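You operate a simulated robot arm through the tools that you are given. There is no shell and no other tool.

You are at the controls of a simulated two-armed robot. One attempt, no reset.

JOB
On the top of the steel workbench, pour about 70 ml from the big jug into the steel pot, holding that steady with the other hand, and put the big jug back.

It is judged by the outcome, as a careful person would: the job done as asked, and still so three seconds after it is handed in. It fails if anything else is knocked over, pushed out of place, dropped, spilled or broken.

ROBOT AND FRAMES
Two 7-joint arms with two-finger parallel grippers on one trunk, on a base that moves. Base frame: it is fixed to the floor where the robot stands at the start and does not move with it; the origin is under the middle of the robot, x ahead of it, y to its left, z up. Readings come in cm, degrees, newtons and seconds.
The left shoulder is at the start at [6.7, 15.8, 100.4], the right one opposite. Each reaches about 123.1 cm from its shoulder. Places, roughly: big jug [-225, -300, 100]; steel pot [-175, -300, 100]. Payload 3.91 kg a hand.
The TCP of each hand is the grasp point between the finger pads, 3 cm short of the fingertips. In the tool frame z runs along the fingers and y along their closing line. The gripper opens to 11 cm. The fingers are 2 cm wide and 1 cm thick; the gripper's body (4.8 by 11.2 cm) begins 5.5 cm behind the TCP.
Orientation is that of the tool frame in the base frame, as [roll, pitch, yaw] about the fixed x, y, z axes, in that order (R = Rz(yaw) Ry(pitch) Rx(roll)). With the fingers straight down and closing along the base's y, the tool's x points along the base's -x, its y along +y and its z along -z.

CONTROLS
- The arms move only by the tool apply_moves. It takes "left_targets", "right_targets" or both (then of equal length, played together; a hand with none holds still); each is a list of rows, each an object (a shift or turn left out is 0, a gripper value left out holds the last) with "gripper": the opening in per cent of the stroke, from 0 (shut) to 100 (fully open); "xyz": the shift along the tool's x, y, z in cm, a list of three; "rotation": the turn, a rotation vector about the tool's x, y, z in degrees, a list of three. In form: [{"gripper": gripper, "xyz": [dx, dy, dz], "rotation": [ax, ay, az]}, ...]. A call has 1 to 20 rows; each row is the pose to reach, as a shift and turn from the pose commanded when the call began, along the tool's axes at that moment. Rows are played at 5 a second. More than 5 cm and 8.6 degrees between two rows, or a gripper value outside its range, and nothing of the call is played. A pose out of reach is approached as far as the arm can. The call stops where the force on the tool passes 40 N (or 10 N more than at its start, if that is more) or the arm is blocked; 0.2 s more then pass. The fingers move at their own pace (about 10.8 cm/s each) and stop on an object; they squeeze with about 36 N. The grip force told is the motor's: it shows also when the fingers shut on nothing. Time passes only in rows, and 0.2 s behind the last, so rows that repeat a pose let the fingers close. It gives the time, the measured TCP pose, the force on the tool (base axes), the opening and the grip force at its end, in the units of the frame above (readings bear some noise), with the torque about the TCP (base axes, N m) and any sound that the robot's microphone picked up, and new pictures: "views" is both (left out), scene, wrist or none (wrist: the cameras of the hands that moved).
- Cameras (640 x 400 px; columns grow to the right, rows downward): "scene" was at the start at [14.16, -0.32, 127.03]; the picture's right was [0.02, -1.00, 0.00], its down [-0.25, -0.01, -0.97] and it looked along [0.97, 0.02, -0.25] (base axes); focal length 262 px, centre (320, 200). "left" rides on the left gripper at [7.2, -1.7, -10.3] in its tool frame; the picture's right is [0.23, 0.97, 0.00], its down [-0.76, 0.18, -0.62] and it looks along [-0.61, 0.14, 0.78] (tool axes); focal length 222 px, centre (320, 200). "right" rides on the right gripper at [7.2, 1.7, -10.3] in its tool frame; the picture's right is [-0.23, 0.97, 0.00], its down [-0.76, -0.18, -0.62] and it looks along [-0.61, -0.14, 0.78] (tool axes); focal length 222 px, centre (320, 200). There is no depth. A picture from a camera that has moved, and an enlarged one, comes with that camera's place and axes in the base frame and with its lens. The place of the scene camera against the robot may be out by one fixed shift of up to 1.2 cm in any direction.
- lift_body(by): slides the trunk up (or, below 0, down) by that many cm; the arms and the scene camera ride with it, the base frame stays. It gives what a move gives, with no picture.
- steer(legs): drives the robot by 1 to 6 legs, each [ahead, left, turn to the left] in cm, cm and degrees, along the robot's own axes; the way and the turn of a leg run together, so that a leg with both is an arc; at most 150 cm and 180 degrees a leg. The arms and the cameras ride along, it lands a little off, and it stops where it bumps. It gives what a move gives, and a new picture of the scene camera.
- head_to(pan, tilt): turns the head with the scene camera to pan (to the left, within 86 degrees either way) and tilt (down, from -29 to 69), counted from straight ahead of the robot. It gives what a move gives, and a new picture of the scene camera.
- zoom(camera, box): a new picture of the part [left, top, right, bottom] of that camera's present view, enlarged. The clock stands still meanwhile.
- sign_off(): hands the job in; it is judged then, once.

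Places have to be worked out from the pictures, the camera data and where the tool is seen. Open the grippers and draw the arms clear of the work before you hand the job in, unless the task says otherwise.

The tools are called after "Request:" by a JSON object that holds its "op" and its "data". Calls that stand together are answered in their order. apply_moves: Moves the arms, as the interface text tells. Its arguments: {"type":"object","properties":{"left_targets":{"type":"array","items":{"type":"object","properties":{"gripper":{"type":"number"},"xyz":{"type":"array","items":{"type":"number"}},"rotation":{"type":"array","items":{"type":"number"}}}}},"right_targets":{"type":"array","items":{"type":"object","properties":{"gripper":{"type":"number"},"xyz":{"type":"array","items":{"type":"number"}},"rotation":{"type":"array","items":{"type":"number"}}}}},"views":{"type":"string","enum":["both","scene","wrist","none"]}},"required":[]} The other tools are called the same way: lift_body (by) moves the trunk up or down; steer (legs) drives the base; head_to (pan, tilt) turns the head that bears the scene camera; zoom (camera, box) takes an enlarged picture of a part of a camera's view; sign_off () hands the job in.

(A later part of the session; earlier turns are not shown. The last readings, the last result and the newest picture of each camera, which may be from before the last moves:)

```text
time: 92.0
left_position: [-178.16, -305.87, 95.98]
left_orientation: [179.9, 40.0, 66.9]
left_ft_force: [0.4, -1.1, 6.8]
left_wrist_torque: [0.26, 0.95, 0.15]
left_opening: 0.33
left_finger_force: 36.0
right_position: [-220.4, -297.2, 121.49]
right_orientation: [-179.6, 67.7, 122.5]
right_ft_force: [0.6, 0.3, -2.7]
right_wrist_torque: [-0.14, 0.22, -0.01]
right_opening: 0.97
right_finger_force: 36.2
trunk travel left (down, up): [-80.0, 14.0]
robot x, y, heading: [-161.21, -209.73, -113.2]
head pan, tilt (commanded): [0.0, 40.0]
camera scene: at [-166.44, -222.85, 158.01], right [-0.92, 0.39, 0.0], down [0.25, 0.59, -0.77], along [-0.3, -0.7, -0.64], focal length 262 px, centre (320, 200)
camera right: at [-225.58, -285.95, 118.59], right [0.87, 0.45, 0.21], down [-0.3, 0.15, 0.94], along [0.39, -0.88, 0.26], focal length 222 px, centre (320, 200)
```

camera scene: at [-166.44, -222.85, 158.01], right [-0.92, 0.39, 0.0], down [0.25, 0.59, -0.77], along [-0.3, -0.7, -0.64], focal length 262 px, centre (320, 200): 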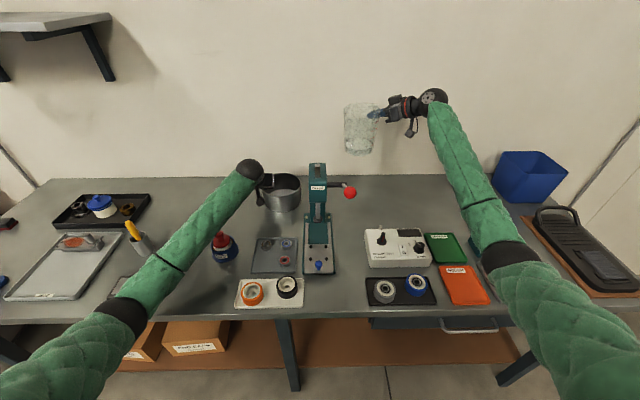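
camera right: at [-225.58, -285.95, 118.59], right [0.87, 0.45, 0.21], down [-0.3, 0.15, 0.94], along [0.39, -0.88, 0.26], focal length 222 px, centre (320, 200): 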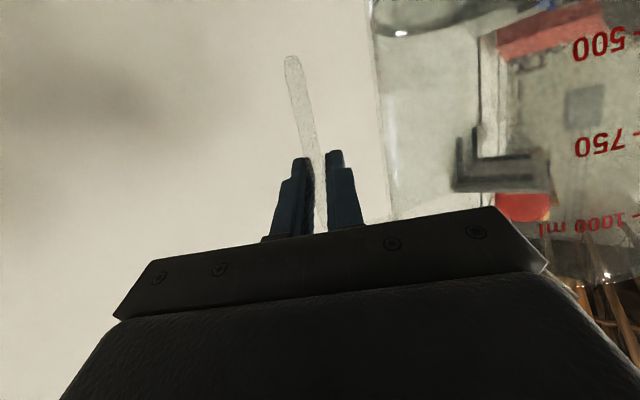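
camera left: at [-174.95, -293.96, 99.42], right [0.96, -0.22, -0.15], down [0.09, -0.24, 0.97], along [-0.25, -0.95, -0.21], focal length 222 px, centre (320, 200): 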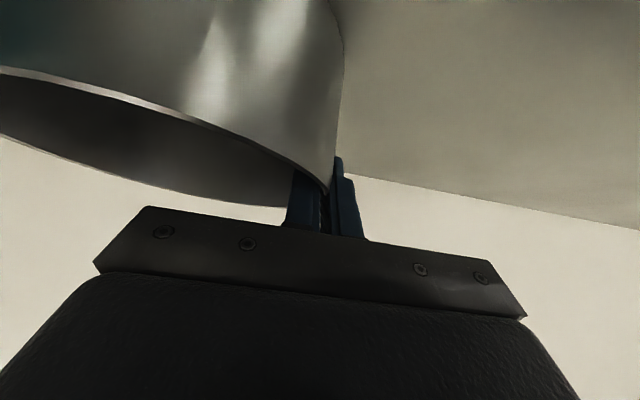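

The yaw worked; the jug hangs level behind the press at z≈112+. Now I tilt it 55° (spout toward pot side) here, well below the pouring angle for ~120 ml, and check that the arm follows.

Request:
{"op": "apply_moves", "data": {"right_targets": [{"rotation": [0.95, 0, -2.3]}, {"rotation": [2.3, 0, -5.6]}, {"rotation": [4.2, 0, -10.2]}, {"rotation": [6.1, 0, -14.8]}, {"rotation": [8, 0, -19.4]}, {"rotation": [9.9, 0, -24.1]}, {"rotation": [11.8, 0, -28.7]}, {"rotation": [13.7, 0, -33.3]}, {"rotation": [15.6, 0, -37.9]}, {"rotation": [17.5, 0, -42.6]}, {"rotation": [19.2, 0, -46.7]}, {"rotation": [20.3, 0, -49.5]}, {"rotation": [20.9, 0, -50.9]}, {"rotation": [20.9, 0, -50.9]}], "views": "both"}}

Request:
{"op": "zoom", "data": {"camera": "scene", "box": [300, 70, 460, 170]}}

```text
time: 95.0
left_position: [-178.2, -305.92, 96.06]
left_orientation: [180.0, 40.0, 66.9]
left_ft_force: [0.5, -1.0, 4.9]
left_wrist_torque: [0.34, 0.96, 0.14]
left_opening: 0.33
left_finger_force: 36.1
right_position: [-220.38, -297.27, 121.32]
right_orientation: [-104.7, 32.0, -174.5]
right_ft_force: [-0.5, -0.1, -2.8]
right_wrist_torque: [-0.02, 0.09, -0.01]
right_opening: 0.97
right_finger_force: 36.1
trunk travel left (down, up): [-80.0, 14.0]
robot x, y, heading: [-161.06, -209.4, -113.2]
head pan, tilt (commanded): [0.0, 40.0]
camera scene: at [-166.44, -222.86, 158.0], right [-0.92, 0.39, 0.0], down [0.25, 0.59, -0.77], along [-0.3, -0.7, -0.64], focal length 262 px, centre (320, 200)
camera right: at [-228.13, -287.51, 118.34], right [0.66, 0.31, -0.68], down [0.42, 0.6, 0.68], along [0.62, -0.74, 0.27], focal length 222 px, centre (320, 200)
```

scene: 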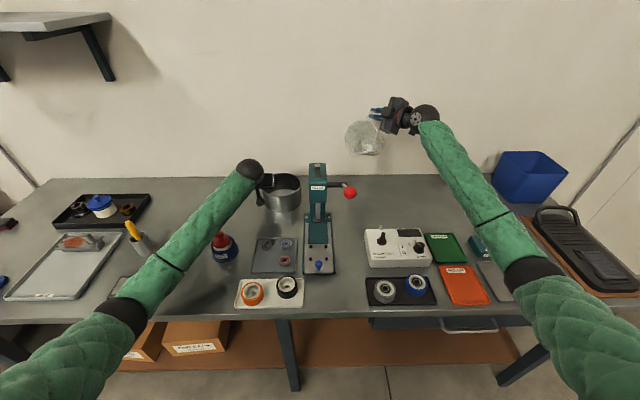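
right: 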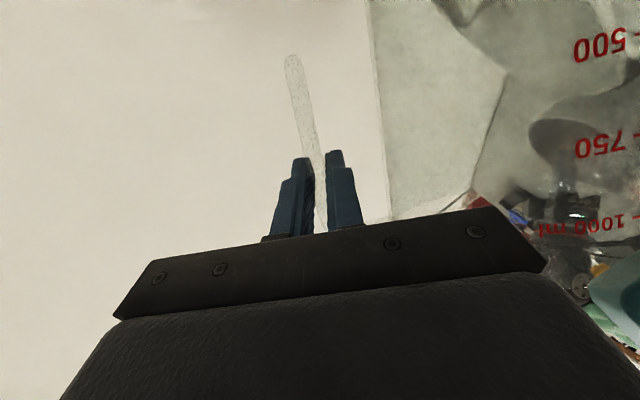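

```text
4.00 times, centred on (380, 120) of scene
camera zoom: at [-166.44, -222.86, 158.0], right [-0.92, 0.39, 0.0], down [0.25, 0.59, -0.77], along [-0.3, -0.7, -0.64], focal length 1047 px, centre (80, 520)
```

zoom: 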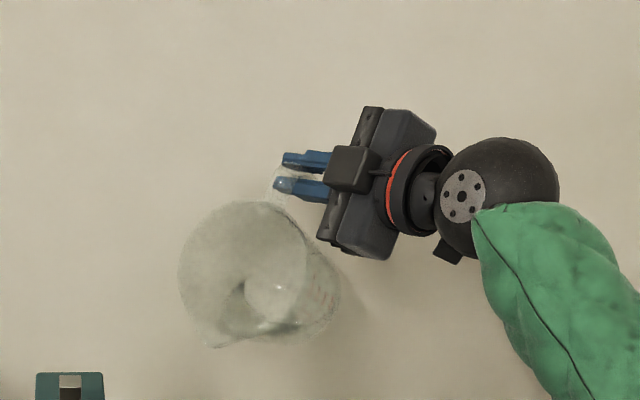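

Tilt follows perfectly and the spout is within ~0.7 cm of my model. I now carry the tilted jug 26 cm to the left, so the spout comes over the pot at about z 109, slowly to avoid slosh.

Request:
{"op": "apply_moves", "data": {"right_targets": [{"xyz": [-0.55, 0.29, 0.49]}, {"xyz": [-1.47, 0.78, 1.3]}, {"xyz": [-2.94, 1.57, 2.61]}, {"xyz": [-4.6, 2.45, 4.08]}, {"xyz": [-6.26, 3.34, 5.55]}, {"xyz": [-7.91, 4.22, 7.01]}, {"xyz": [-9.57, 5.1, 8.48]}, {"xyz": [-11.22, 5.98, 9.95]}, {"xyz": [-12.88, 6.87, 11.42]}, {"xyz": [-14.54, 7.75, 12.88]}, {"xyz": [-16.01, 8.53, 14.19]}, {"xyz": [-17.11, 9.12, 15.17]}, {"xyz": [-18.03, 9.61, 15.98]}, {"xyz": [-18.4, 9.81, 16.31]}, {"xyz": [-18.4, 9.81, 16.31]}], "views": "both"}}

Request:
{"op": "zoom", "data": {"camera": "scene", "box": [230, 90, 390, 215]}}

```text
time: 98.2
left_position: [-178.1, -305.81, 95.98]
left_orientation: [-179.9, 39.9, 67.0]
left_ft_force: [-2.2, -0.5, 4.3]
left_wrist_torque: [0.27, 0.95, 0.09]
left_opening: 0.34
left_finger_force: 35.9
right_position: [-196.43, -308.29, 119.34]
right_orientation: [-104.7, 31.9, -174.5]
right_ft_force: [-0.2, -0.3, -3.5]
right_wrist_torque: [0.01, 0.03, 0.01]
right_opening: 0.96
right_finger_force: 35.5
trunk travel left (down, up): [-80.0, 14.0]
robot x, y, heading: [-161.31, -209.26, -113.0]
head pan, tilt (commanded): [0.0, 40.0]
camera scene: at [-166.44, -222.87, 158.0], right [-0.92, 0.39, 0.0], down [0.25, 0.59, -0.77], along [-0.3, -0.7, -0.64], focal length 262 px, centre (320, 200)
camera right: at [-204.08, -298.49, 116.35], right [0.66, 0.31, -0.68], down [0.42, 0.6, 0.68], along [0.62, -0.74, 0.27], focal length 222 px, centre (320, 200)
```

scene: 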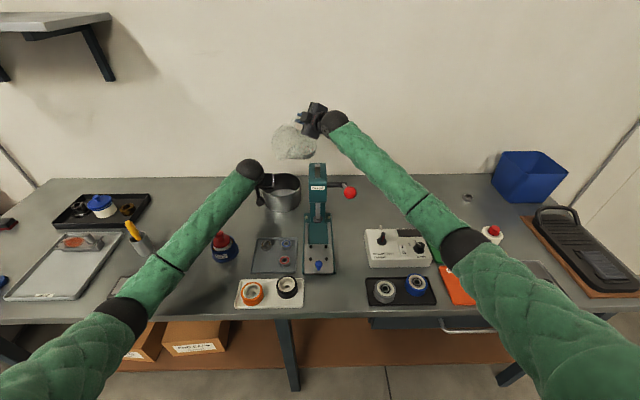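
right: 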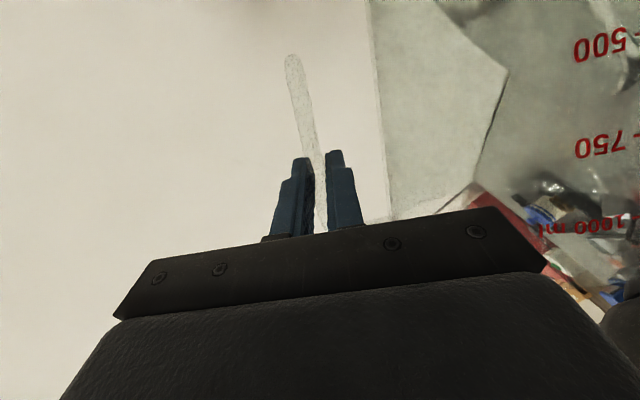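

```text
3.20 times, centred on (310, 152) of scene
camera zoom: at [-166.44, -222.87, 158.0], right [-0.92, 0.39, 0.0], down [0.25, 0.59, -0.77], along [-0.3, -0.7, -0.64], focal length 837 px, centre (352, 352)
```

zoom: 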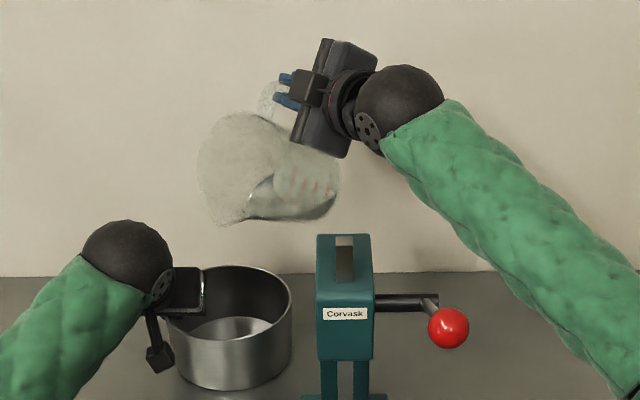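

The spout is above the pot (about ahead 94, left 14, z≈109) and everything is clear. I tilt on to 68° while keeping the spout over the pot and lowering it to about z 106, still short of the expected pouring angle, and look at the water.

Request:
{"op": "apply_moves", "data": {"right_targets": [{"xyz": [-0.2, 0.18, -0.03], "rotation": [0.57, 0, -1.4]}, {"xyz": [-0.5, 0.46, -0.08], "rotation": [1.5, 0, -3.7]}, {"xyz": [-0.8, 0.74, -0.12], "rotation": [2.5, 0, -6.1]}, {"xyz": [-1.1, 1.0, -0.17], "rotation": [3.45, 0, -8.4]}, {"xyz": [-1.4, 1.28, -0.21], "rotation": [4.4, 0, -10.7]}, {"xyz": [-1.57, 1.44, -0.24], "rotation": [4.95, 0, -12.0]}, {"xyz": [-1.57, 1.44, -0.24], "rotation": [4.95, 0, -12.0]}, {"xyz": [-1.57, 1.44, -0.24], "rotation": [4.95, 0, -12.0]}], "views": "wrist"}}

Request:
{"op": "zoom", "data": {"camera": "scene", "box": [260, 110, 340, 210]}}

Request:
{"op": "zoom", "data": {"camera": "left", "box": [0, 0, 640, 400]}}

```text
time: 100.0
left_position: [-178.17, -305.89, 96.04]
left_orientation: [-180.0, 40.0, 66.9]
left_ft_force: [-0.9, -0.5, 4.4]
left_wrist_torque: [0.33, 0.94, 0.1]
left_opening: 0.34
left_finger_force: 36.5
right_position: [-194.35, -307.37, 119.19]
right_orientation: [-98.6, 20.1, -171.8]
right_ft_force: [0.3, 0.5, -3.3]
right_wrist_torque: [0.04, -0.02, 0.01]
right_opening: 0.97
right_finger_force: 35.9
trunk travel left (down, up): [-80.0, 14.0]
robot x, y, heading: [-161.36, -209.42, -113.1]
head pan, tilt (commanded): [0.0, 40.0]
camera right: at [-202.67, -298.04, 116.5], right [0.52, 0.22, -0.83], down [0.53, 0.67, 0.52], along [0.67, -0.71, 0.23], focal length 222 px, centre (320, 200)
```

right: 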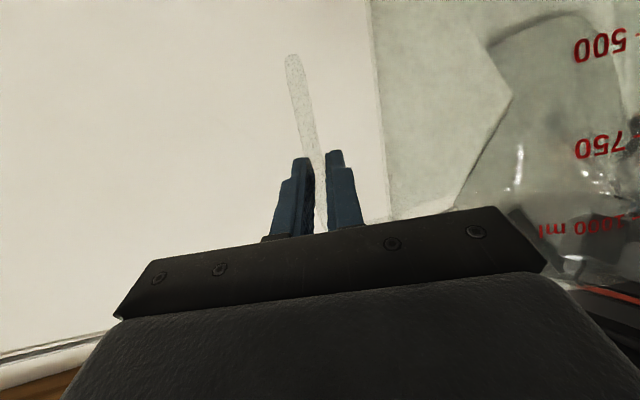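

```text
4.00 times, centred on (300, 160) of scene
camera zoom: at [-166.44, -222.88, 158.0], right [-0.92, 0.39, 0.0], down [0.25, 0.59, -0.77], along [-0.3, -0.7, -0.64], focal length 1047 px, centre (400, 360)
```

zoom: 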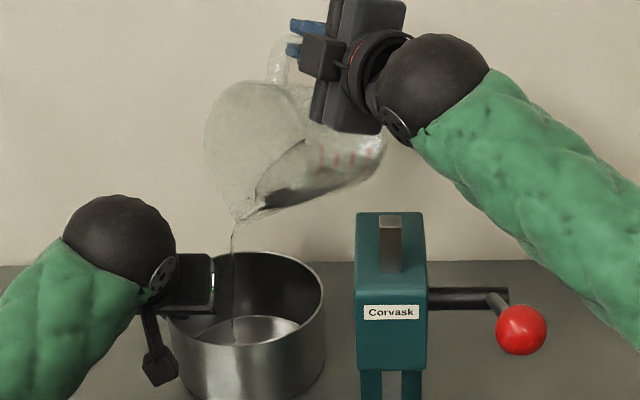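

```text
1.00 times, centred on (320, 200) of left (not enlarged: the box is as wide or as high as the picture)
camera zoom: at [-174.98, -293.97, 99.37], right [0.96, -0.22, -0.15], down [0.09, -0.24, 0.97], along [-0.25, -0.95, -0.21], focal length 222 px, centre (320, 200)
```

zoom: 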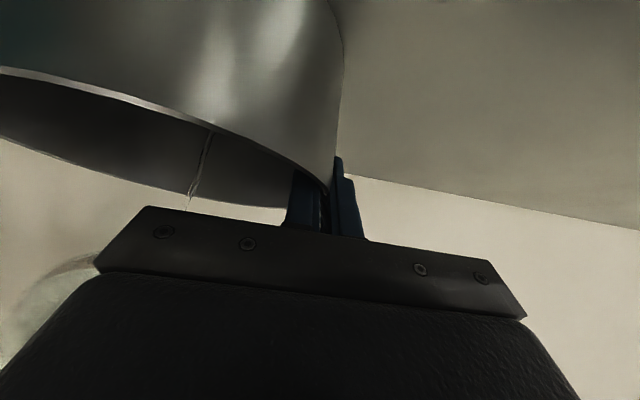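

Water is already running in a thin stream from the spout into the pot at 68°. I tilt back 10° right away to stop the flow and gauge how much has gone.

Request:
{"op": "apply_moves", "data": {"right_targets": [{"rotation": [-2.3, 0, 5.55]}, {"rotation": [-4.6, 0, 11.1]}, {"rotation": [-4.6, 0, 11.1]}], "views": "none"}}

Request:
{"op": "zoom", "data": {"camera": "scene", "box": [260, 110, 340, 210]}}

Request:
{"op": "zoom", "data": {"camera": "scene", "box": [262, 165, 310, 215]}}

```text
time: 100.8
left_position: [-178.02, -305.86, 96.06]
left_orientation: [-180.0, 39.9, 66.9]
left_ft_force: [-1.1, -0.4, 4.8]
left_wrist_torque: [0.34, 0.94, 0.09]
left_opening: 0.33
left_finger_force: 36.2
right_position: [-194.51, -307.38, 119.14]
right_orientation: [-104.5, 31.0, -174.2]
right_ft_force: [0.3, -0.8, -3.5]
right_wrist_torque: [-0.04, 0.05, 0.01]
right_opening: 0.97
right_finger_force: 35.7
trunk travel left (down, up): [-80.0, 14.0]
robot x, y, heading: [-161.46, -209.8, -112.9]
head pan, tilt (commanded): [0.0, 40.0]
```

```text
4.00 times, centred on (300, 160) of scene
camera zoom: at [-166.43, -222.88, 158.0], right [-0.92, 0.39, 0.0], down [0.25, 0.59, -0.77], along [-0.3, -0.7, -0.64], focal length 1047 px, centre (400, 360)
```

zoom: 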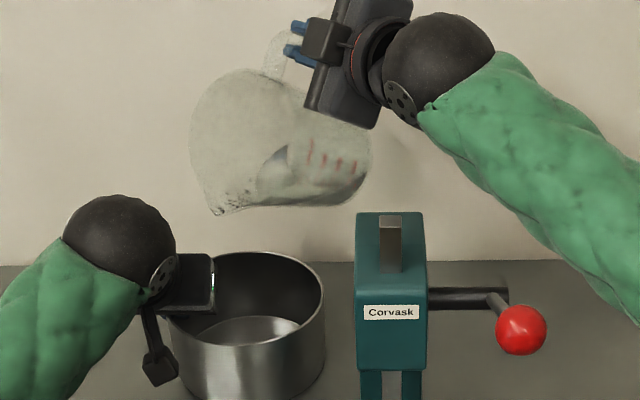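

```text
8.00 times, centred on (286, 190) of scene
camera zoom: at [-166.43, -222.88, 158.0], right [-0.92, 0.39, 0.0], down [0.25, 0.59, -0.77], along [-0.3, -0.7, -0.64], focal length 2093 px, centre (592, 280)
```

zoom: 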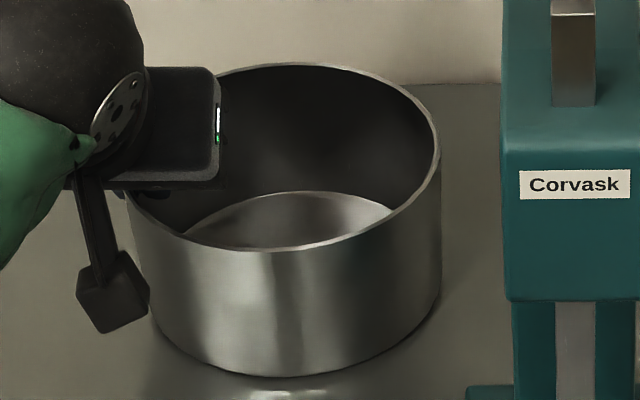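

The flow stopped cleanly; only a few ml are in the pot. I tilt back to 68° and hold for a second, watching how the stream behaves there.

Request:
{"op": "apply_moves", "data": {"right_targets": [{"rotation": [1.5, 0, -3.7]}, {"rotation": [3.05, 0, -7.4]}, {"rotation": [4.2, 0, -10.2]}, {"rotation": [4.6, 0, -11.1]}, {"rotation": [4.6, 0, -11.1]}, {"rotation": [4.6, 0, -11.1]}], "views": "none"}}

Request:
{"op": "zoom", "data": {"camera": "scene", "box": [260, 110, 340, 210]}}

```text
time: 102.2
left_position: [-178.15, -305.87, 95.94]
left_orientation: [-179.9, 40.0, 67.0]
left_ft_force: [-1.3, -0.7, 5.7]
left_wrist_torque: [0.34, 0.94, 0.13]
left_opening: 0.34
left_finger_force: 35.8
right_position: [-194.33, -307.41, 119.18]
right_orientation: [-98.6, 20.1, -171.9]
right_ft_force: [0.0, -0.1, -2.8]
right_wrist_torque: [0.01, 0.03, 0.03]
right_opening: 0.97
right_finger_force: 36.0
trunk travel left (down, up): [-80.0, 14.0]
robot x, y, heading: [-161.31, -209.49, -112.9]
head pan, tilt (commanded): [0.0, 40.0]
```

```text
4.00 times, centred on (300, 160) of scene
camera zoom: at [-166.43, -222.88, 158.0], right [-0.92, 0.39, 0.0], down [0.25, 0.59, -0.77], along [-0.3, -0.7, -0.64], focal length 1047 px, centre (400, 360)
```

zoom: 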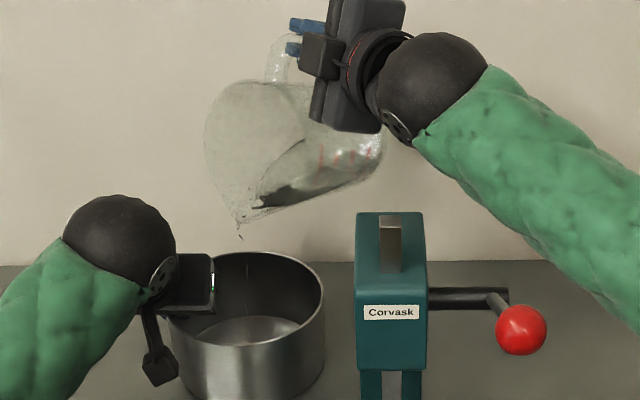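

At 68° it now only drips, so the jug has settled at that angle; roughly 15–18 ml per further degree is expected. I ease on to 71° with the spout held in place and hold for it to run out.

Request:
{"op": "apply_moves", "data": {"right_targets": [{"xyz": [-0.16, -0.05, -0.07], "rotation": [0.23, 0, -0.55]}, {"xyz": [-0.31, -0.1, -0.13], "rotation": [0.46, 0, -1.11]}, {"xyz": [-0.47, -0.15, -0.2], "rotation": [0.69, 0, -1.66]}, {"xyz": [-0.62, -0.2, -0.26], "rotation": [0.92, 0, -2.22]}, {"xyz": [-0.78, -0.25, -0.33], "rotation": [1.145, 0, -2.77]}, {"xyz": [-0.78, -0.25, -0.33], "rotation": [1.145, 0, -2.77]}, {"xyz": [-0.78, -0.25, -0.33], "rotation": [1.145, 0, -2.77]}], "views": "none"}}

Request:
{"op": "zoom", "data": {"camera": "scene", "box": [260, 110, 340, 210]}}

```text
time: 103.8
left_position: [-178.13, -305.84, 95.94]
left_orientation: [180.0, 40.1, 66.9]
left_ft_force: [-1.6, -0.9, 4.5]
left_wrist_torque: [0.35, 0.94, 0.1]
left_opening: 0.33
left_finger_force: 36.2
right_position: [-193.84, -307.0, 119.77]
right_orientation: [-97.3, 17.5, -171.5]
right_ft_force: [-0.3, 0.1, -2.8]
right_wrist_torque: [0.07, -0.03, 0.0]
right_opening: 0.96
right_finger_force: 36.1
trunk travel left (down, up): [-80.0, 14.0]
robot x, y, heading: [-161.29, -209.51, -113.2]
head pan, tilt (commanded): [0.0, 40.0]
```

```text
4.00 times, centred on (300, 160) of scene
camera zoom: at [-166.43, -222.87, 158.0], right [-0.92, 0.39, 0.0], down [0.25, 0.59, -0.77], along [-0.3, -0.7, -0.64], focal length 1047 px, centre (400, 360)
```

zoom: 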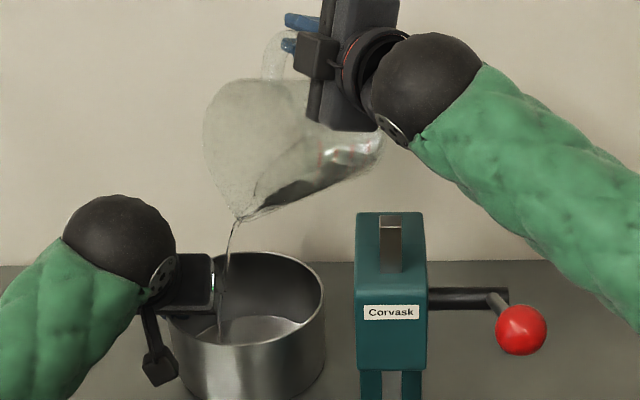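

A steady thin stream is landing inside the pot. I keep holding here for another second.

Request:
{"op": "apply_moves", "data": {"right_targets": [{"xyz": [0, 0, 0]}, {"xyz": [0, 0, 0]}, {"xyz": [0, 0, 0]}, {"xyz": [0, 0, 0]}], "views": "none"}}

Request:
{"op": "zoom", "data": {"camera": "scene", "box": [260, 110, 340, 210]}}

```text
time: 104.8
left_position: [-178.19, -305.87, 95.93]
left_orientation: [-179.9, 40.1, 67.0]
left_ft_force: [-1.4, -1.6, 5.2]
left_wrist_torque: [0.33, 0.93, 0.16]
left_opening: 0.33
left_finger_force: 35.2
right_position: [-193.93, -307.04, 119.82]
right_orientation: [-97.4, 17.4, -171.4]
right_ft_force: [0.6, 0.1, -3.0]
right_wrist_torque: [0.05, -0.02, -0.01]
right_opening: 0.98
right_finger_force: 35.9
trunk travel left (down, up): [-80.0, 14.0]
robot x, y, heading: [-161.21, -209.33, -113.0]
head pan, tilt (commanded): [0.0, 40.0]
```

```text
4.00 times, centred on (300, 160) of scene
camera zoom: at [-166.43, -222.87, 158.0], right [-0.92, 0.39, 0.0], down [0.25, 0.59, -0.77], along [-0.3, -0.7, -0.64], focal length 1047 px, centre (400, 360)
```

zoom: 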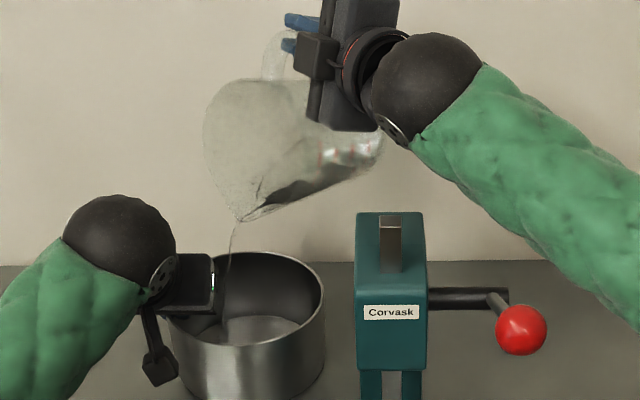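

The stream is thinning. I hold once more until it nearly stops at this angle.

Request:
{"op": "apply_moves", "data": {"right_targets": [{"xyz": [0, 0, 0]}, {"xyz": [0, 0, 0]}, {"xyz": [0, 0, 0]}, {"xyz": [0, 0, 0]}], "views": "none"}}

Request:
{"op": "zoom", "data": {"camera": "scene", "box": [260, 110, 340, 210]}}

Request:
{"op": "zoom", "data": {"camera": "scene", "box": [262, 165, 310, 215]}}

```text
time: 105.8
left_position: [-178.17, -305.8, 95.89]
left_orientation: [180.0, 40.1, 66.8]
left_ft_force: [-1.0, -1.0, 5.5]
left_wrist_torque: [0.35, 0.93, 0.12]
left_opening: 0.37
left_finger_force: 35.7
right_position: [-193.8, -307.01, 119.79]
right_orientation: [-97.5, 17.5, -171.4]
right_ft_force: [-0.3, 0.3, -3.2]
right_wrist_torque: [0.07, 0.01, -0.01]
right_opening: 0.99
right_finger_force: 35.6
trunk travel left (down, up): [-80.0, 14.0]
robot x, y, heading: [-161.38, -209.9, -113.0]
head pan, tilt (commanded): [0.0, 40.0]
```

```text
4.00 times, centred on (300, 160) of scene
camera zoom: at [-166.43, -222.87, 158.0], right [-0.92, 0.39, 0.0], down [0.25, 0.59, -0.77], along [-0.3, -0.7, -0.64], focal length 1047 px, centre (400, 360)
```

zoom: 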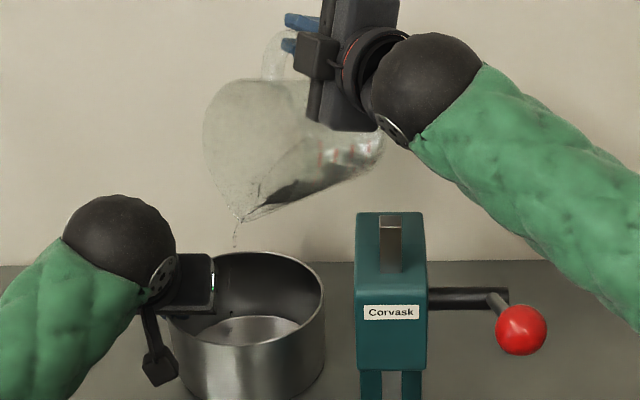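

```text
8.00 times, centred on (286, 190) of scene
camera zoom: at [-166.43, -222.87, 158.0], right [-0.92, 0.39, 0.0], down [0.25, 0.59, -0.77], along [-0.3, -0.7, -0.64], focal length 2093 px, centre (592, 280)
```

zoom: 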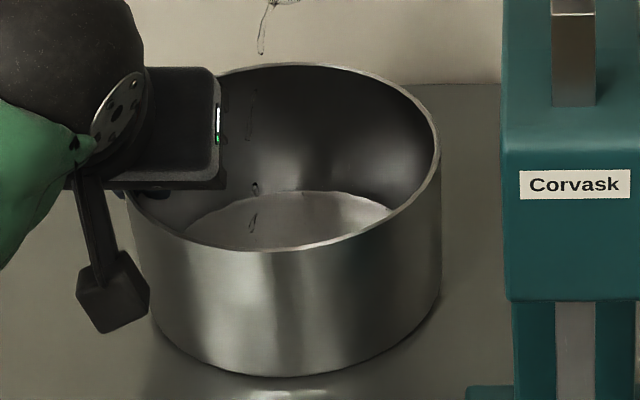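

It is dripping only at 71°. I bring the jug back upright in place (well above the pot) to read the water level and torque.

Request:
{"op": "apply_moves", "data": {"right_targets": [{"rotation": [-1.5, 0, 3.7]}, {"rotation": [-3.8, 0, 9.2]}, {"rotation": [-6.1, 0, 14.8]}, {"rotation": [-8.4, 0, 20.3]}, {"rotation": [-10.7, 0, 25.9]}, {"rotation": [-13, 0, 31.4]}, {"rotation": [-15.2, 0, 37]}, {"rotation": [-17.5, 0, 42.5]}, {"rotation": [-19.8, 0, 48.1]}, {"rotation": [-22.1, 0, 53.6]}, {"rotation": [-24.4, 0, 59.2]}, {"rotation": [-26.2, 0, 63.6]}, {"rotation": [-27.05, 0, 65.6]}, {"rotation": [-27.05, 0, 65.6]}, {"rotation": [-27.05, 0, 65.6]}], "views": "wrist"}}

Request:
{"op": "zoom", "data": {"camera": "scene", "box": [265, 95, 325, 175]}}

Request:
{"op": "zoom", "data": {"camera": "right", "box": [360, 0, 640, 175]}}

```text
time: 109.0
left_position: [-178.1, -305.83, 96.1]
left_orientation: [-180.0, 40.1, 67.0]
left_ft_force: [-1.4, -0.8, 4.7]
left_wrist_torque: [0.34, 0.96, 0.07]
left_opening: 0.34
left_finger_force: 36.3
right_position: [-193.8, -307.08, 119.73]
right_orientation: [-179.7, 67.6, 122.7]
right_ft_force: [-0.4, -0.1, -2.8]
right_wrist_torque: [-0.09, 0.23, -0.02]
right_opening: 0.99
right_finger_force: 35.9
trunk travel left (down, up): [-80.0, 14.0]
robot x, y, heading: [-161.46, -209.37, -113.2]
head pan, tilt (commanded): [0.0, 40.0]
camera right: at [-198.98, -295.79, 116.91], right [0.87, 0.45, 0.21], down [-0.3, 0.15, 0.94], along [0.39, -0.88, 0.26], focal length 222 px, centre (320, 200)
```

right: 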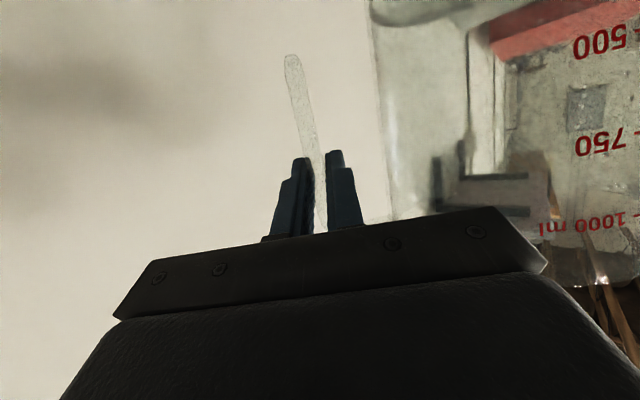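

```text
5.00 times, centred on (295, 135) of scene
camera zoom: at [-166.42, -222.87, 158.0], right [-0.92, 0.39, 0.0], down [0.25, 0.59, -0.77], along [-0.3, -0.7, -0.64], focal length 1308 px, centre (445, 525)
```

zoom: 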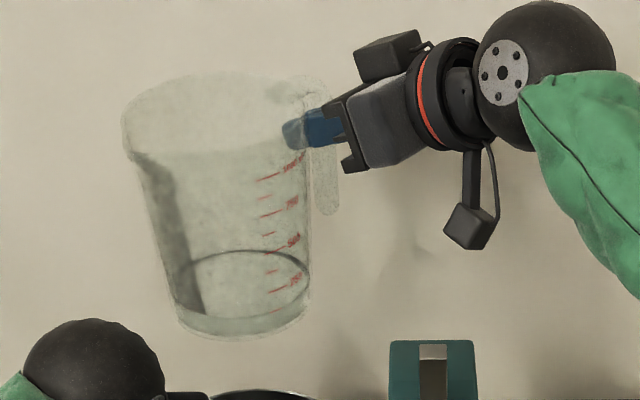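

```text
2.29 times, centred on (500, 88) of right
camera zoom: at [-198.98, -295.79, 116.91], right [0.87, 0.45, 0.21], down [-0.3, 0.15, 0.94], along [0.39, -0.88, 0.26], focal length 508 px, centre (-91, 457)
```

zoom: 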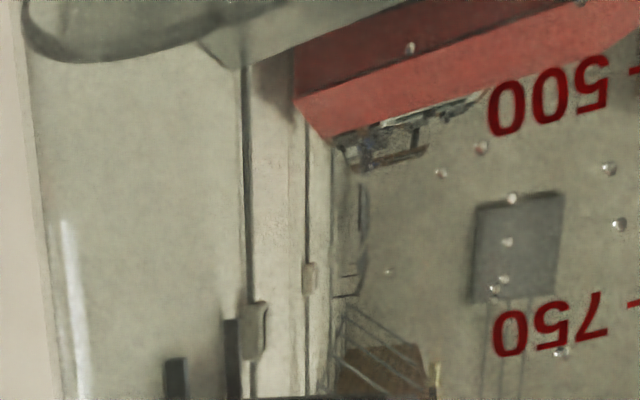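

The wrist camera sees the same view of the jug as before, and the water edge has moved noticeably (about 30 px in that zoom ≈ 0.7 cm drop ≈ 55–60 ml). I repeat the exact earlier zoom for a precise comparison.

Request:
{"op": "zoom", "data": {"camera": "right", "box": [360, 0, 460, 60]}}

Request:
{"op": "zoom", "data": {"camera": "scene", "box": [283, 130, 331, 170]}}

```text
6.40 times, centred on (410, 30) of right
camera zoom: at [-198.98, -295.79, 116.91], right [0.87, 0.45, 0.21], down [-0.3, 0.15, 0.94], along [0.39, -0.88, 0.26], focal length 1422 px, centre (-256, 1288)
```

zoom: 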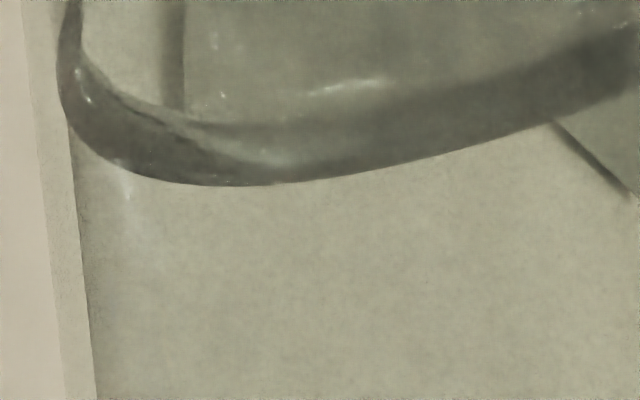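

```text
10.00 times, centred on (307, 150) of scene
camera zoom: at [-166.42, -222.87, 158.0], right [-0.92, 0.39, 0.0], down [0.25, 0.59, -0.77], along [-0.3, -0.7, -0.64], focal length 2617 px, centre (450, 700)
```

zoom: 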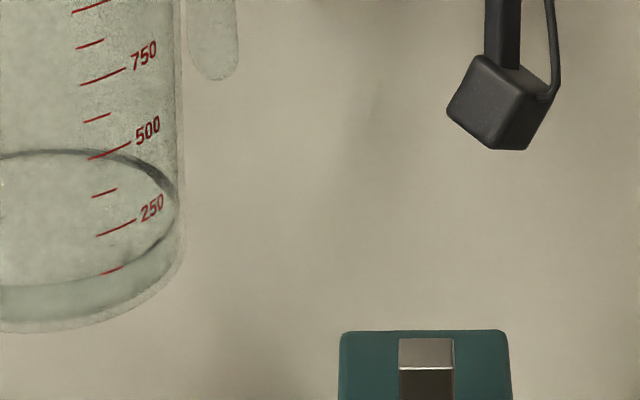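

The two views disagree somewhat, so I go back to the exact pose of my baseline picture for a definitive comparison. First I carry the upright jug back to the right, behind the press.

Request:
{"op": "apply_moves", "data": {"right_targets": [{"xyz": [0.21, -0.51, -0.65]}, {"xyz": [0.57, -1.37, -1.73]}, {"xyz": [1.13, -2.73, -3.47]}, {"xyz": [1.77, -4.27, -5.42]}, {"xyz": [2.41, -5.81, -7.36]}, {"xyz": [3.05, -7.34, -9.31]}, {"xyz": [3.69, -8.88, -11.26]}, {"xyz": [4.32, -10.42, -13.21]}, {"xyz": [4.96, -11.96, -15.16]}, {"xyz": [5.6, -13.49, -17.11]}, {"xyz": [6.17, -14.86, -18.84]}, {"xyz": [6.59, -15.88, -20.14]}, {"xyz": [6.95, -16.74, -21.23]}, {"xyz": [7.09, -17.08, -21.66]}, {"xyz": [7.09, -17.08, -21.66]}], "views": "scene"}}

```text
time: 112.2
left_position: [-178.23, -305.84, 96.0]
left_orientation: [-180.0, 39.9, 66.9]
left_ft_force: [0.4, -1.2, 5.1]
left_wrist_torque: [0.39, 0.91, 0.09]
left_opening: 0.32
left_finger_force: 36.0
right_position: [-220.49, -296.72, 121.47]
right_orientation: [-179.5, 67.7, 122.6]
right_ft_force: [-0.3, -0.8, -1.8]
right_wrist_torque: [-0.11, 0.23, 0.04]
right_opening: 0.94
right_finger_force: 35.8
trunk travel left (down, up): [-80.0, 14.0]
robot x, y, heading: [-161.28, -209.23, -113.2]
head pan, tilt (commanded): [0.0, 40.0]
camera scene: at [-166.43, -222.86, 158.01], right [-0.92, 0.39, 0.0], down [0.25, 0.59, -0.77], along [-0.3, -0.7, -0.64], focal length 262 px, centre (320, 200)
```

scene: 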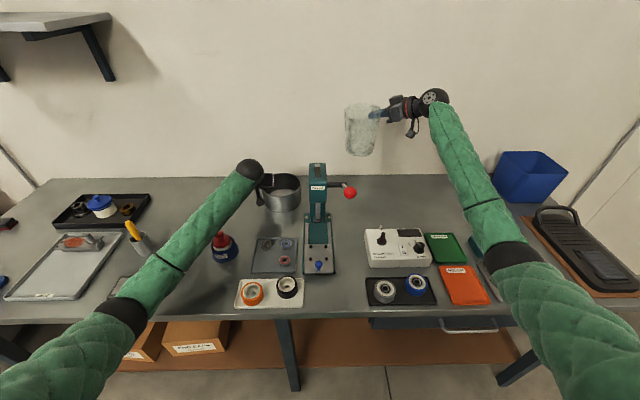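

Now I yaw the jug back to its original direction and bring it over its place.

Request:
{"op": "apply_moves", "data": {"right_targets": [{"xyz": [0.18, 0.04, -0.44], "rotation": [1.5, 0, 0.6]}, {"xyz": [0.61, 0.13, -1.47], "rotation": [5.1, 0, 2.1]}, {"xyz": [1.22, 0.26, -2.94], "rotation": [10.2, 0, 4.2]}, {"xyz": [1.83, 0.38, -4.41], "rotation": [15.3, 0, 6.3]}, {"xyz": [2.44, 0.51, -5.88], "rotation": [20.4, 0, 8.4]}, {"xyz": [3.05, 0.64, -7.35], "rotation": [25.5, 0, 10.4]}, {"xyz": [3.66, 0.77, -8.82], "rotation": [30.6, 0, 12.5]}, {"xyz": [4.27, 0.9, -10.29], "rotation": [35.7, 0, 14.6]}, {"xyz": [4.88, 1.02, -11.76], "rotation": [40.8, 0, 16.7]}, {"xyz": [5.4, 1.13, -13.0], "rotation": [45.1, 0, 18.5]}, {"xyz": [5.8, 1.22, -14.0], "rotation": [48.7, 0, 20]}, {"xyz": [6.1, 1.28, -14.7], "rotation": [50.97, 0, 20.9]}, {"xyz": [6.1, 1.28, -14.7], "rotation": [50.97, 0, 20.9]}], "views": "none"}}

Request:
{"op": "apply_moves", "data": {"right_targets": [{"xyz": [0.8, 0, 0.33]}, {"xyz": [2.3, 0, 0.94]}, {"xyz": [4.1, 0, 1.7]}, {"xyz": [6, 0, 2.46]}, {"xyz": [7.8, 0, 3.2]}, {"xyz": [9.7, 0, 3.98]}, {"xyz": [11.5, 0, 4.72]}, {"xyz": [13.4, 0, 5.5]}, {"xyz": [15.2, 0, 6.24]}, {"xyz": [16.8, 0, 6.9]}, {"xyz": [17.7, 0, 7.26]}, {"xyz": [18.0, 0, 7.4]}, {"xyz": [18.0, 0, 7.4]}, {"xyz": [18.0, 0, 7.4]}, {"xyz": [18.0, 0, 7.4]}], "views": "both"}}

Request:
{"op": "zoom", "data": {"camera": "scene", "box": [374, 176, 392, 206]}}

Request:
{"op": "zoom", "data": {"camera": "scene", "box": [362, 150, 410, 208]}}

Request:
{"op": "zoom", "data": {"camera": "right", "box": [360, 0, 640, 175]}}

Request:
{"op": "zoom", "data": {"camera": "right", "box": [360, 0, 460, 60]}}

```text
time: 115.0
left_position: [-178.08, -305.73, 96.09]
left_orientation: [-180.0, 40.0, 66.9]
left_ft_force: [1.0, -0.4, 5.0]
left_wrist_torque: [0.34, 0.9, 0.11]
left_opening: 0.32
left_finger_force: 36.3
right_position: [-227.64, -282.78, 121.49]
right_orientation: [-179.4, 67.8, 67.4]
right_ft_force: [-1.2, 1.0, -3.4]
right_wrist_torque: [0.11, 0.19, 0.0]
right_opening: 0.95
right_finger_force: 35.7
trunk travel left (down, up): [-80.0, 14.0]
robot x, y, heading: [-161.31, -209.55, -113.1]
head pan, tilt (commanded): [0.0, 40.0]
```

```text
time: 118.2
left_position: [-178.18, -305.84, 96.06]
left_orientation: [-180.0, 40.0, 66.8]
left_ft_force: [-0.2, -0.1, 4.8]
left_wrist_torque: [0.36, 0.9, 0.13]
left_opening: 0.34
left_finger_force: 36.3
right_position: [-227.88, -282.8, 101.94]
right_orientation: [-179.6, 67.7, 67.4]
right_ft_force: [-0.3, -0.1, -2.3]
right_wrist_torque: [0.1, 0.21, 0.01]
right_opening: 0.95
right_finger_force: 35.7
trunk travel left (down, up): [-80.0, 14.0]
robot x, y, heading: [-161.4, -209.52, -113.3]
head pan, tilt (commanded): [0.0, 40.0]
camera scene: at [-166.44, -222.85, 158.01], right [-0.92, 0.39, 0.0], down [0.25, 0.59, -0.77], along [-0.3, -0.7, -0.64], focal length 262 px, centre (320, 200)
camera right: at [-221.52, -272.14, 99.13], right [0.86, -0.46, 0.21], down [-0.05, 0.34, 0.94], along [-0.5, -0.82, 0.27], focal length 222 px, centre (320, 200)
```

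scene: 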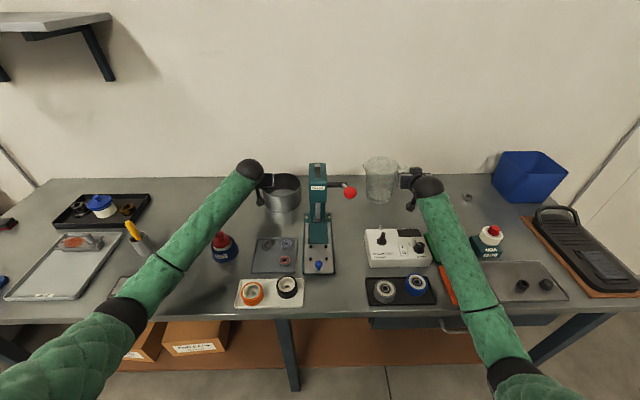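
right: 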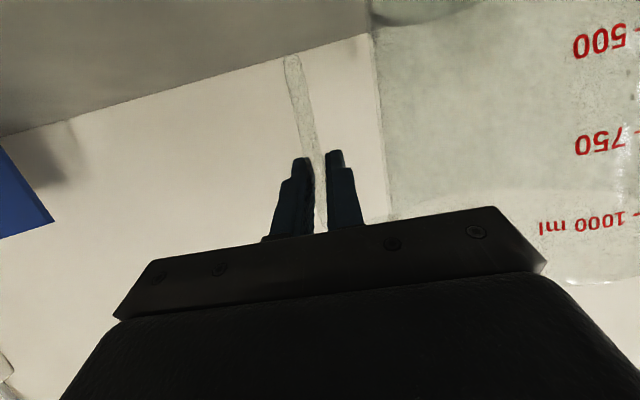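

```text
13.33 times, centred on (383, 191) of scene
camera zoom: at [-166.44, -222.85, 158.01], right [-0.92, 0.39, 0.0], down [0.25, 0.59, -0.77], along [-0.3, -0.7, -0.64], focal length 3489 px, centre (-520, 320)
```

zoom: 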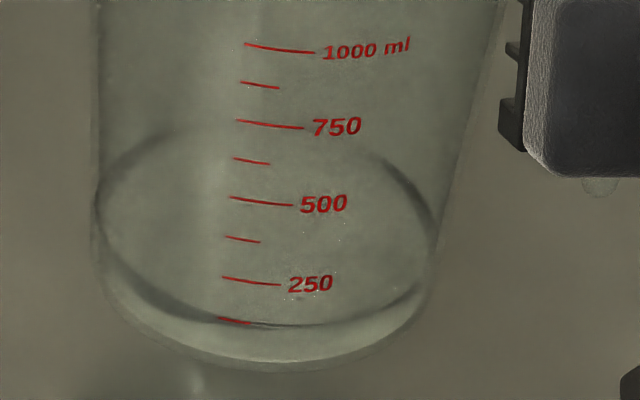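

```text
6.90 times, centred on (386, 179) of scene
camera zoom: at [-166.44, -222.85, 158.01], right [-0.92, 0.39, 0.0], down [0.25, 0.59, -0.77], along [-0.3, -0.7, -0.64], focal length 1805 px, centre (-135, 345)
```

zoom: 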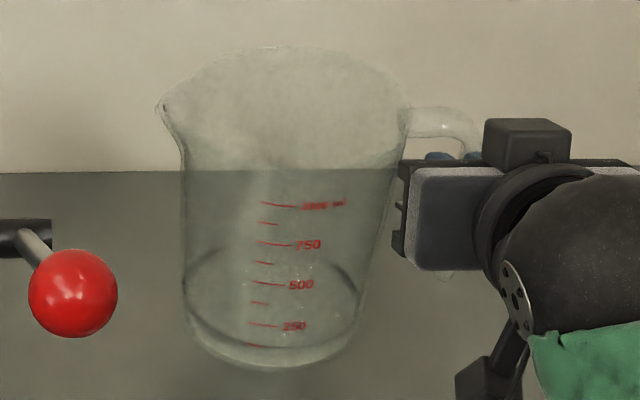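

```text
2.29 times, centred on (500, 88) of right
camera zoom: at [-221.52, -272.14, 99.13], right [0.86, -0.46, 0.21], down [-0.05, 0.34, 0.94], along [-0.5, -0.82, 0.27], focal length 508 px, centre (-91, 457)
```

zoom: 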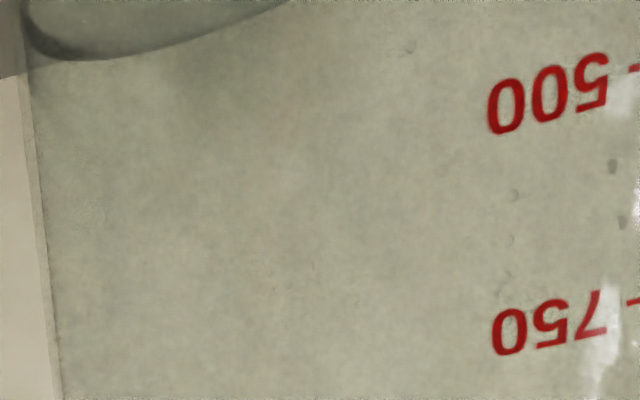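

```text
6.40 times, centred on (410, 30) of right
camera zoom: at [-221.52, -272.14, 99.13], right [0.86, -0.46, 0.21], down [-0.05, 0.34, 0.94], along [-0.5, -0.82, 0.27], focal length 1422 px, centre (-256, 1288)
```

zoom: 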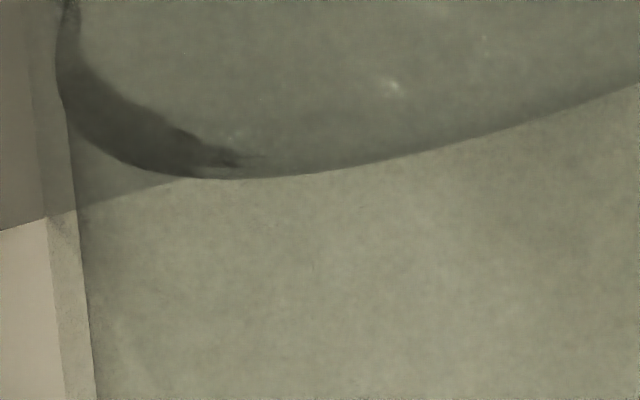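

At the identical pose the level has dropped ~0.4–0.55 cm relative to the jug, and the torque fell by ~0.036 N·m (≈40 ml), matching my geometric model (~40 ml from 67.5°→71°). About 30 ml more is needed, which the model puts at ≈74°. I go back for a second, finishing pour: lift first.

Request:
{"op": "apply_moves", "data": {"right_targets": [{"xyz": [-1.0, 0, -0.41]}, {"xyz": [-2.8, 0, -1.14]}, {"xyz": [-4.6, 0, -1.9]}, {"xyz": [-6.5, 0, -2.66]}, {"xyz": [-8.3, 0, -3.42]}, {"xyz": [-10.2, 0, -4.18]}, {"xyz": [-12, 0, -4.94]}, {"xyz": [-13.9, 0, -5.7]}, {"xyz": [-15.7, 0, -6.46]}, {"xyz": [-17.2, 0, -7.07]}, {"xyz": [-18, 0, -7.4]}, {"xyz": [-18, 0, -7.4]}], "views": "none"}}

Request:
{"op": "apply_moves", "data": {"right_targets": [{"xyz": [-0.2, 0.6, 0.5], "rotation": [-2.5, 0, -1.04]}, {"xyz": [-0.5, 1.5, 1.2], "rotation": [-6.4, 0, -2.6]}, {"xyz": [-0.9, 2.8, 2.1], "rotation": [-11.2, 0, -4.6]}, {"xyz": [-1.3, 4.1, 3.1], "rotation": [-16.3, 0, -6.7]}, {"xyz": [-1.7, 5.3, 4.1], "rotation": [-21.4, 0, -8.7]}, {"xyz": [-2.1, 6.6, 5.0], "rotation": [-26.5, 0, -10.8]}, {"xyz": [-2.5, 7.9, 6.0], "rotation": [-31.6, 0, -12.9]}, {"xyz": [-2.9, 9.1, 7.0], "rotation": [-36.6, 0, -15]}, {"xyz": [-3.3, 10.4, 7.9], "rotation": [-41.7, 0, -17]}, {"xyz": [-3.7, 11.5, 8.8], "rotation": [-46, 0, -18.8]}, {"xyz": [-3.9, 12.3, 9.4], "rotation": [-49.4, 0, -20.2]}, {"xyz": [-4.0, 12.7, 9.7], "rotation": [-50.9, 0, -20.8]}, {"xyz": [-4.0, 12.7, 9.7], "rotation": [-50.9, 0, -20.8]}], "views": "none"}}

Request:
{"op": "apply_moves", "data": {"right_targets": [{"rotation": [0.95, 0, -2.3]}, {"rotation": [2.3, 0, -5.6]}, {"rotation": [4.2, 0, -10.2]}, {"rotation": [6.1, 0, -14.8]}, {"rotation": [8, 0, -19.4]}, {"rotation": [9.9, 0, -24.1]}, {"rotation": [11.8, 0, -28.7]}, {"rotation": [13.7, 0, -33.3]}, {"rotation": [15.6, 0, -37.9]}, {"rotation": [17.5, 0, -42.6]}, {"rotation": [19.2, 0, -46.7]}, {"rotation": [20.3, 0, -49.5]}, {"rotation": [20.9, 0, -50.9]}, {"rotation": [20.9, 0, -50.9]}], "views": "scene"}}

```text
time: 120.8
left_position: [-178.14, -305.91, 96.07]
left_orientation: [-179.9, 39.9, 66.9]
left_ft_force: [-2.1, -0.1, 5.9]
left_wrist_torque: [0.35, 0.88, 0.16]
left_opening: 0.33
left_finger_force: 36.0
right_position: [-228.05, -282.71, 121.55]
right_orientation: [-179.6, 67.8, 67.6]
right_ft_force: [0.7, 0.2, -2.0]
right_wrist_torque: [0.08, 0.19, -0.01]
right_opening: 0.95
right_finger_force: 36.1
trunk travel left (down, up): [-80.0, 14.0]
robot x, y, heading: [-161.44, -209.52, -113.2]
head pan, tilt (commanded): [0.0, 40.0]
```

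```text
time: 123.7
left_position: [-178.06, -305.83, 96.0]
left_orientation: [-180.0, 40.0, 67.0]
left_ft_force: [-0.3, -0.3, 6.1]
left_wrist_torque: [0.35, 0.96, 0.15]
left_opening: 0.34
left_finger_force: 36.1
right_position: [-220.23, -297.24, 121.54]
right_orientation: [-179.7, 67.7, 122.4]
right_ft_force: [-0.5, 0.4, -3.2]
right_wrist_torque: [-0.11, 0.22, -0.01]
right_opening: 0.94
right_finger_force: 35.8
trunk travel left (down, up): [-80.0, 14.0]
robot x, y, heading: [-161.32, -209.19, -113.1]
head pan, tilt (commanded): [0.0, 40.0]
```

```text
time: 126.7
left_position: [-178.15, -305.74, 96.12]
left_orientation: [-179.9, 39.9, 67.0]
left_ft_force: [-0.4, -0.9, 4.9]
left_wrist_torque: [0.31, 0.95, 0.1]
left_opening: 0.35
left_finger_force: 35.9
right_position: [-220.23, -297.37, 121.44]
right_orientation: [-104.8, 31.9, -174.5]
right_ft_force: [-0.5, 0.5, -2.3]
right_wrist_torque: [0.01, 0.04, 0.03]
right_opening: 0.97
right_finger_force: 35.9
trunk travel left (down, up): [-80.0, 14.0]
robot x, y, heading: [-160.88, -209.47, -113.4]
head pan, tilt (commanded): [0.0, 40.0]
camera scene: at [-166.44, -222.86, 158.0], right [-0.92, 0.39, 0.0], down [0.25, 0.59, -0.77], along [-0.3, -0.7, -0.64], focal length 262 px, centre (320, 200)
```

scene: 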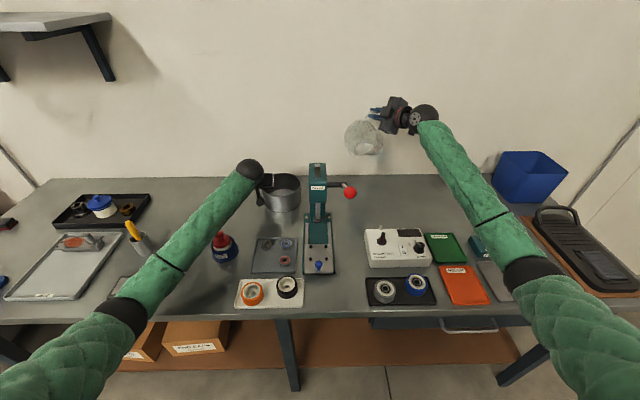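

Torque readings still agree with about 40–44 ml poured so far. I carry the tilted jug over the pot again along the same path and tilt to 68°.

Request:
{"op": "apply_moves", "data": {"right_targets": [{"xyz": [-0.55, 0.29, 0.49]}, {"xyz": [-1.47, 0.78, 1.3]}, {"xyz": [-2.94, 1.57, 2.61]}, {"xyz": [-4.6, 2.45, 4.08]}, {"xyz": [-6.26, 3.34, 5.55]}, {"xyz": [-7.91, 4.22, 7.01]}, {"xyz": [-9.57, 5.1, 8.48]}, {"xyz": [-11.22, 5.98, 9.95]}, {"xyz": [-12.88, 6.87, 11.42]}, {"xyz": [-14.54, 7.75, 12.88]}, {"xyz": [-16.01, 8.53, 14.19]}, {"xyz": [-17.11, 9.12, 15.17]}, {"xyz": [-18.03, 9.61, 15.98]}, {"xyz": [-18.4, 9.81, 16.31]}, {"xyz": [-18.4, 9.81, 16.31]}], "views": "none"}}

Request:
{"op": "apply_moves", "data": {"right_targets": [{"xyz": [-0.2, 0.18, -0.03], "rotation": [0.57, 0, -1.4]}, {"xyz": [-0.5, 0.46, -0.08], "rotation": [1.5, 0, -3.7]}, {"xyz": [-0.8, 0.74, -0.12], "rotation": [2.5, 0, -6.1]}, {"xyz": [-1.1, 1.0, -0.17], "rotation": [3.45, 0, -8.4]}, {"xyz": [-1.4, 1.28, -0.21], "rotation": [4.4, 0, -10.7]}, {"xyz": [-1.57, 1.44, -0.24], "rotation": [4.95, 0, -12.0]}, {"xyz": [-1.57, 1.44, -0.24], "rotation": [4.95, 0, -12.0]}], "views": "none"}}

Request:
{"op": "zoom", "data": {"camera": "scene", "box": [260, 110, 340, 210]}}

```text
time: 129.8
left_position: [-178.1, -305.81, 95.87]
left_orientation: [180.0, 40.0, 66.9]
left_ft_force: [-0.6, 0.5, 4.6]
left_wrist_torque: [0.38, 1.0, 0.05]
left_opening: 0.34
left_finger_force: 36.2
right_position: [-196.29, -308.41, 119.53]
right_orientation: [-104.8, 31.9, -174.5]
right_ft_force: [0.6, 0.0, -2.6]
right_wrist_torque: [0.01, 0.04, 0.03]
right_opening: 0.94
right_finger_force: 36.0
trunk travel left (down, up): [-80.0, 14.0]
robot x, y, heading: [-161.28, -209.07, -113.2]
head pan, tilt (commanded): [0.0, 40.0]
```

```text
time: 131.4
left_position: [-178.03, -305.82, 96.11]
left_orientation: [180.0, 40.0, 66.9]
left_ft_force: [-1.4, -0.4, 5.1]
left_wrist_torque: [0.27, 0.9, 0.1]
left_opening: 0.31
left_finger_force: 36.4
right_position: [-194.26, -307.59, 119.21]
right_orientation: [-98.5, 20.1, -171.9]
right_ft_force: [-0.6, -0.3, -3.1]
right_wrist_torque: [0.01, 0.02, 0.01]
right_opening: 0.96
right_finger_force: 35.7
trunk travel left (down, up): [-80.0, 14.0]
robot x, y, heading: [-160.83, -209.15, -113.0]
head pan, tilt (commanded): [0.0, 40.0]
```

```text
4.00 times, centred on (300, 160) of scene
camera zoom: at [-166.43, -222.87, 158.0], right [-0.92, 0.39, 0.0], down [0.25, 0.59, -0.77], along [-0.3, -0.7, -0.64], focal length 1047 px, centre (400, 360)
```

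zoom: 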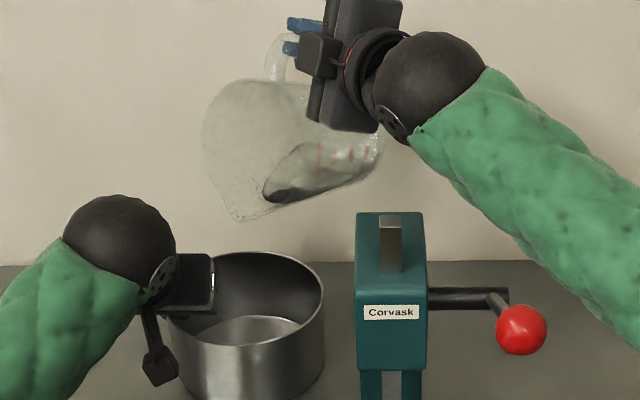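

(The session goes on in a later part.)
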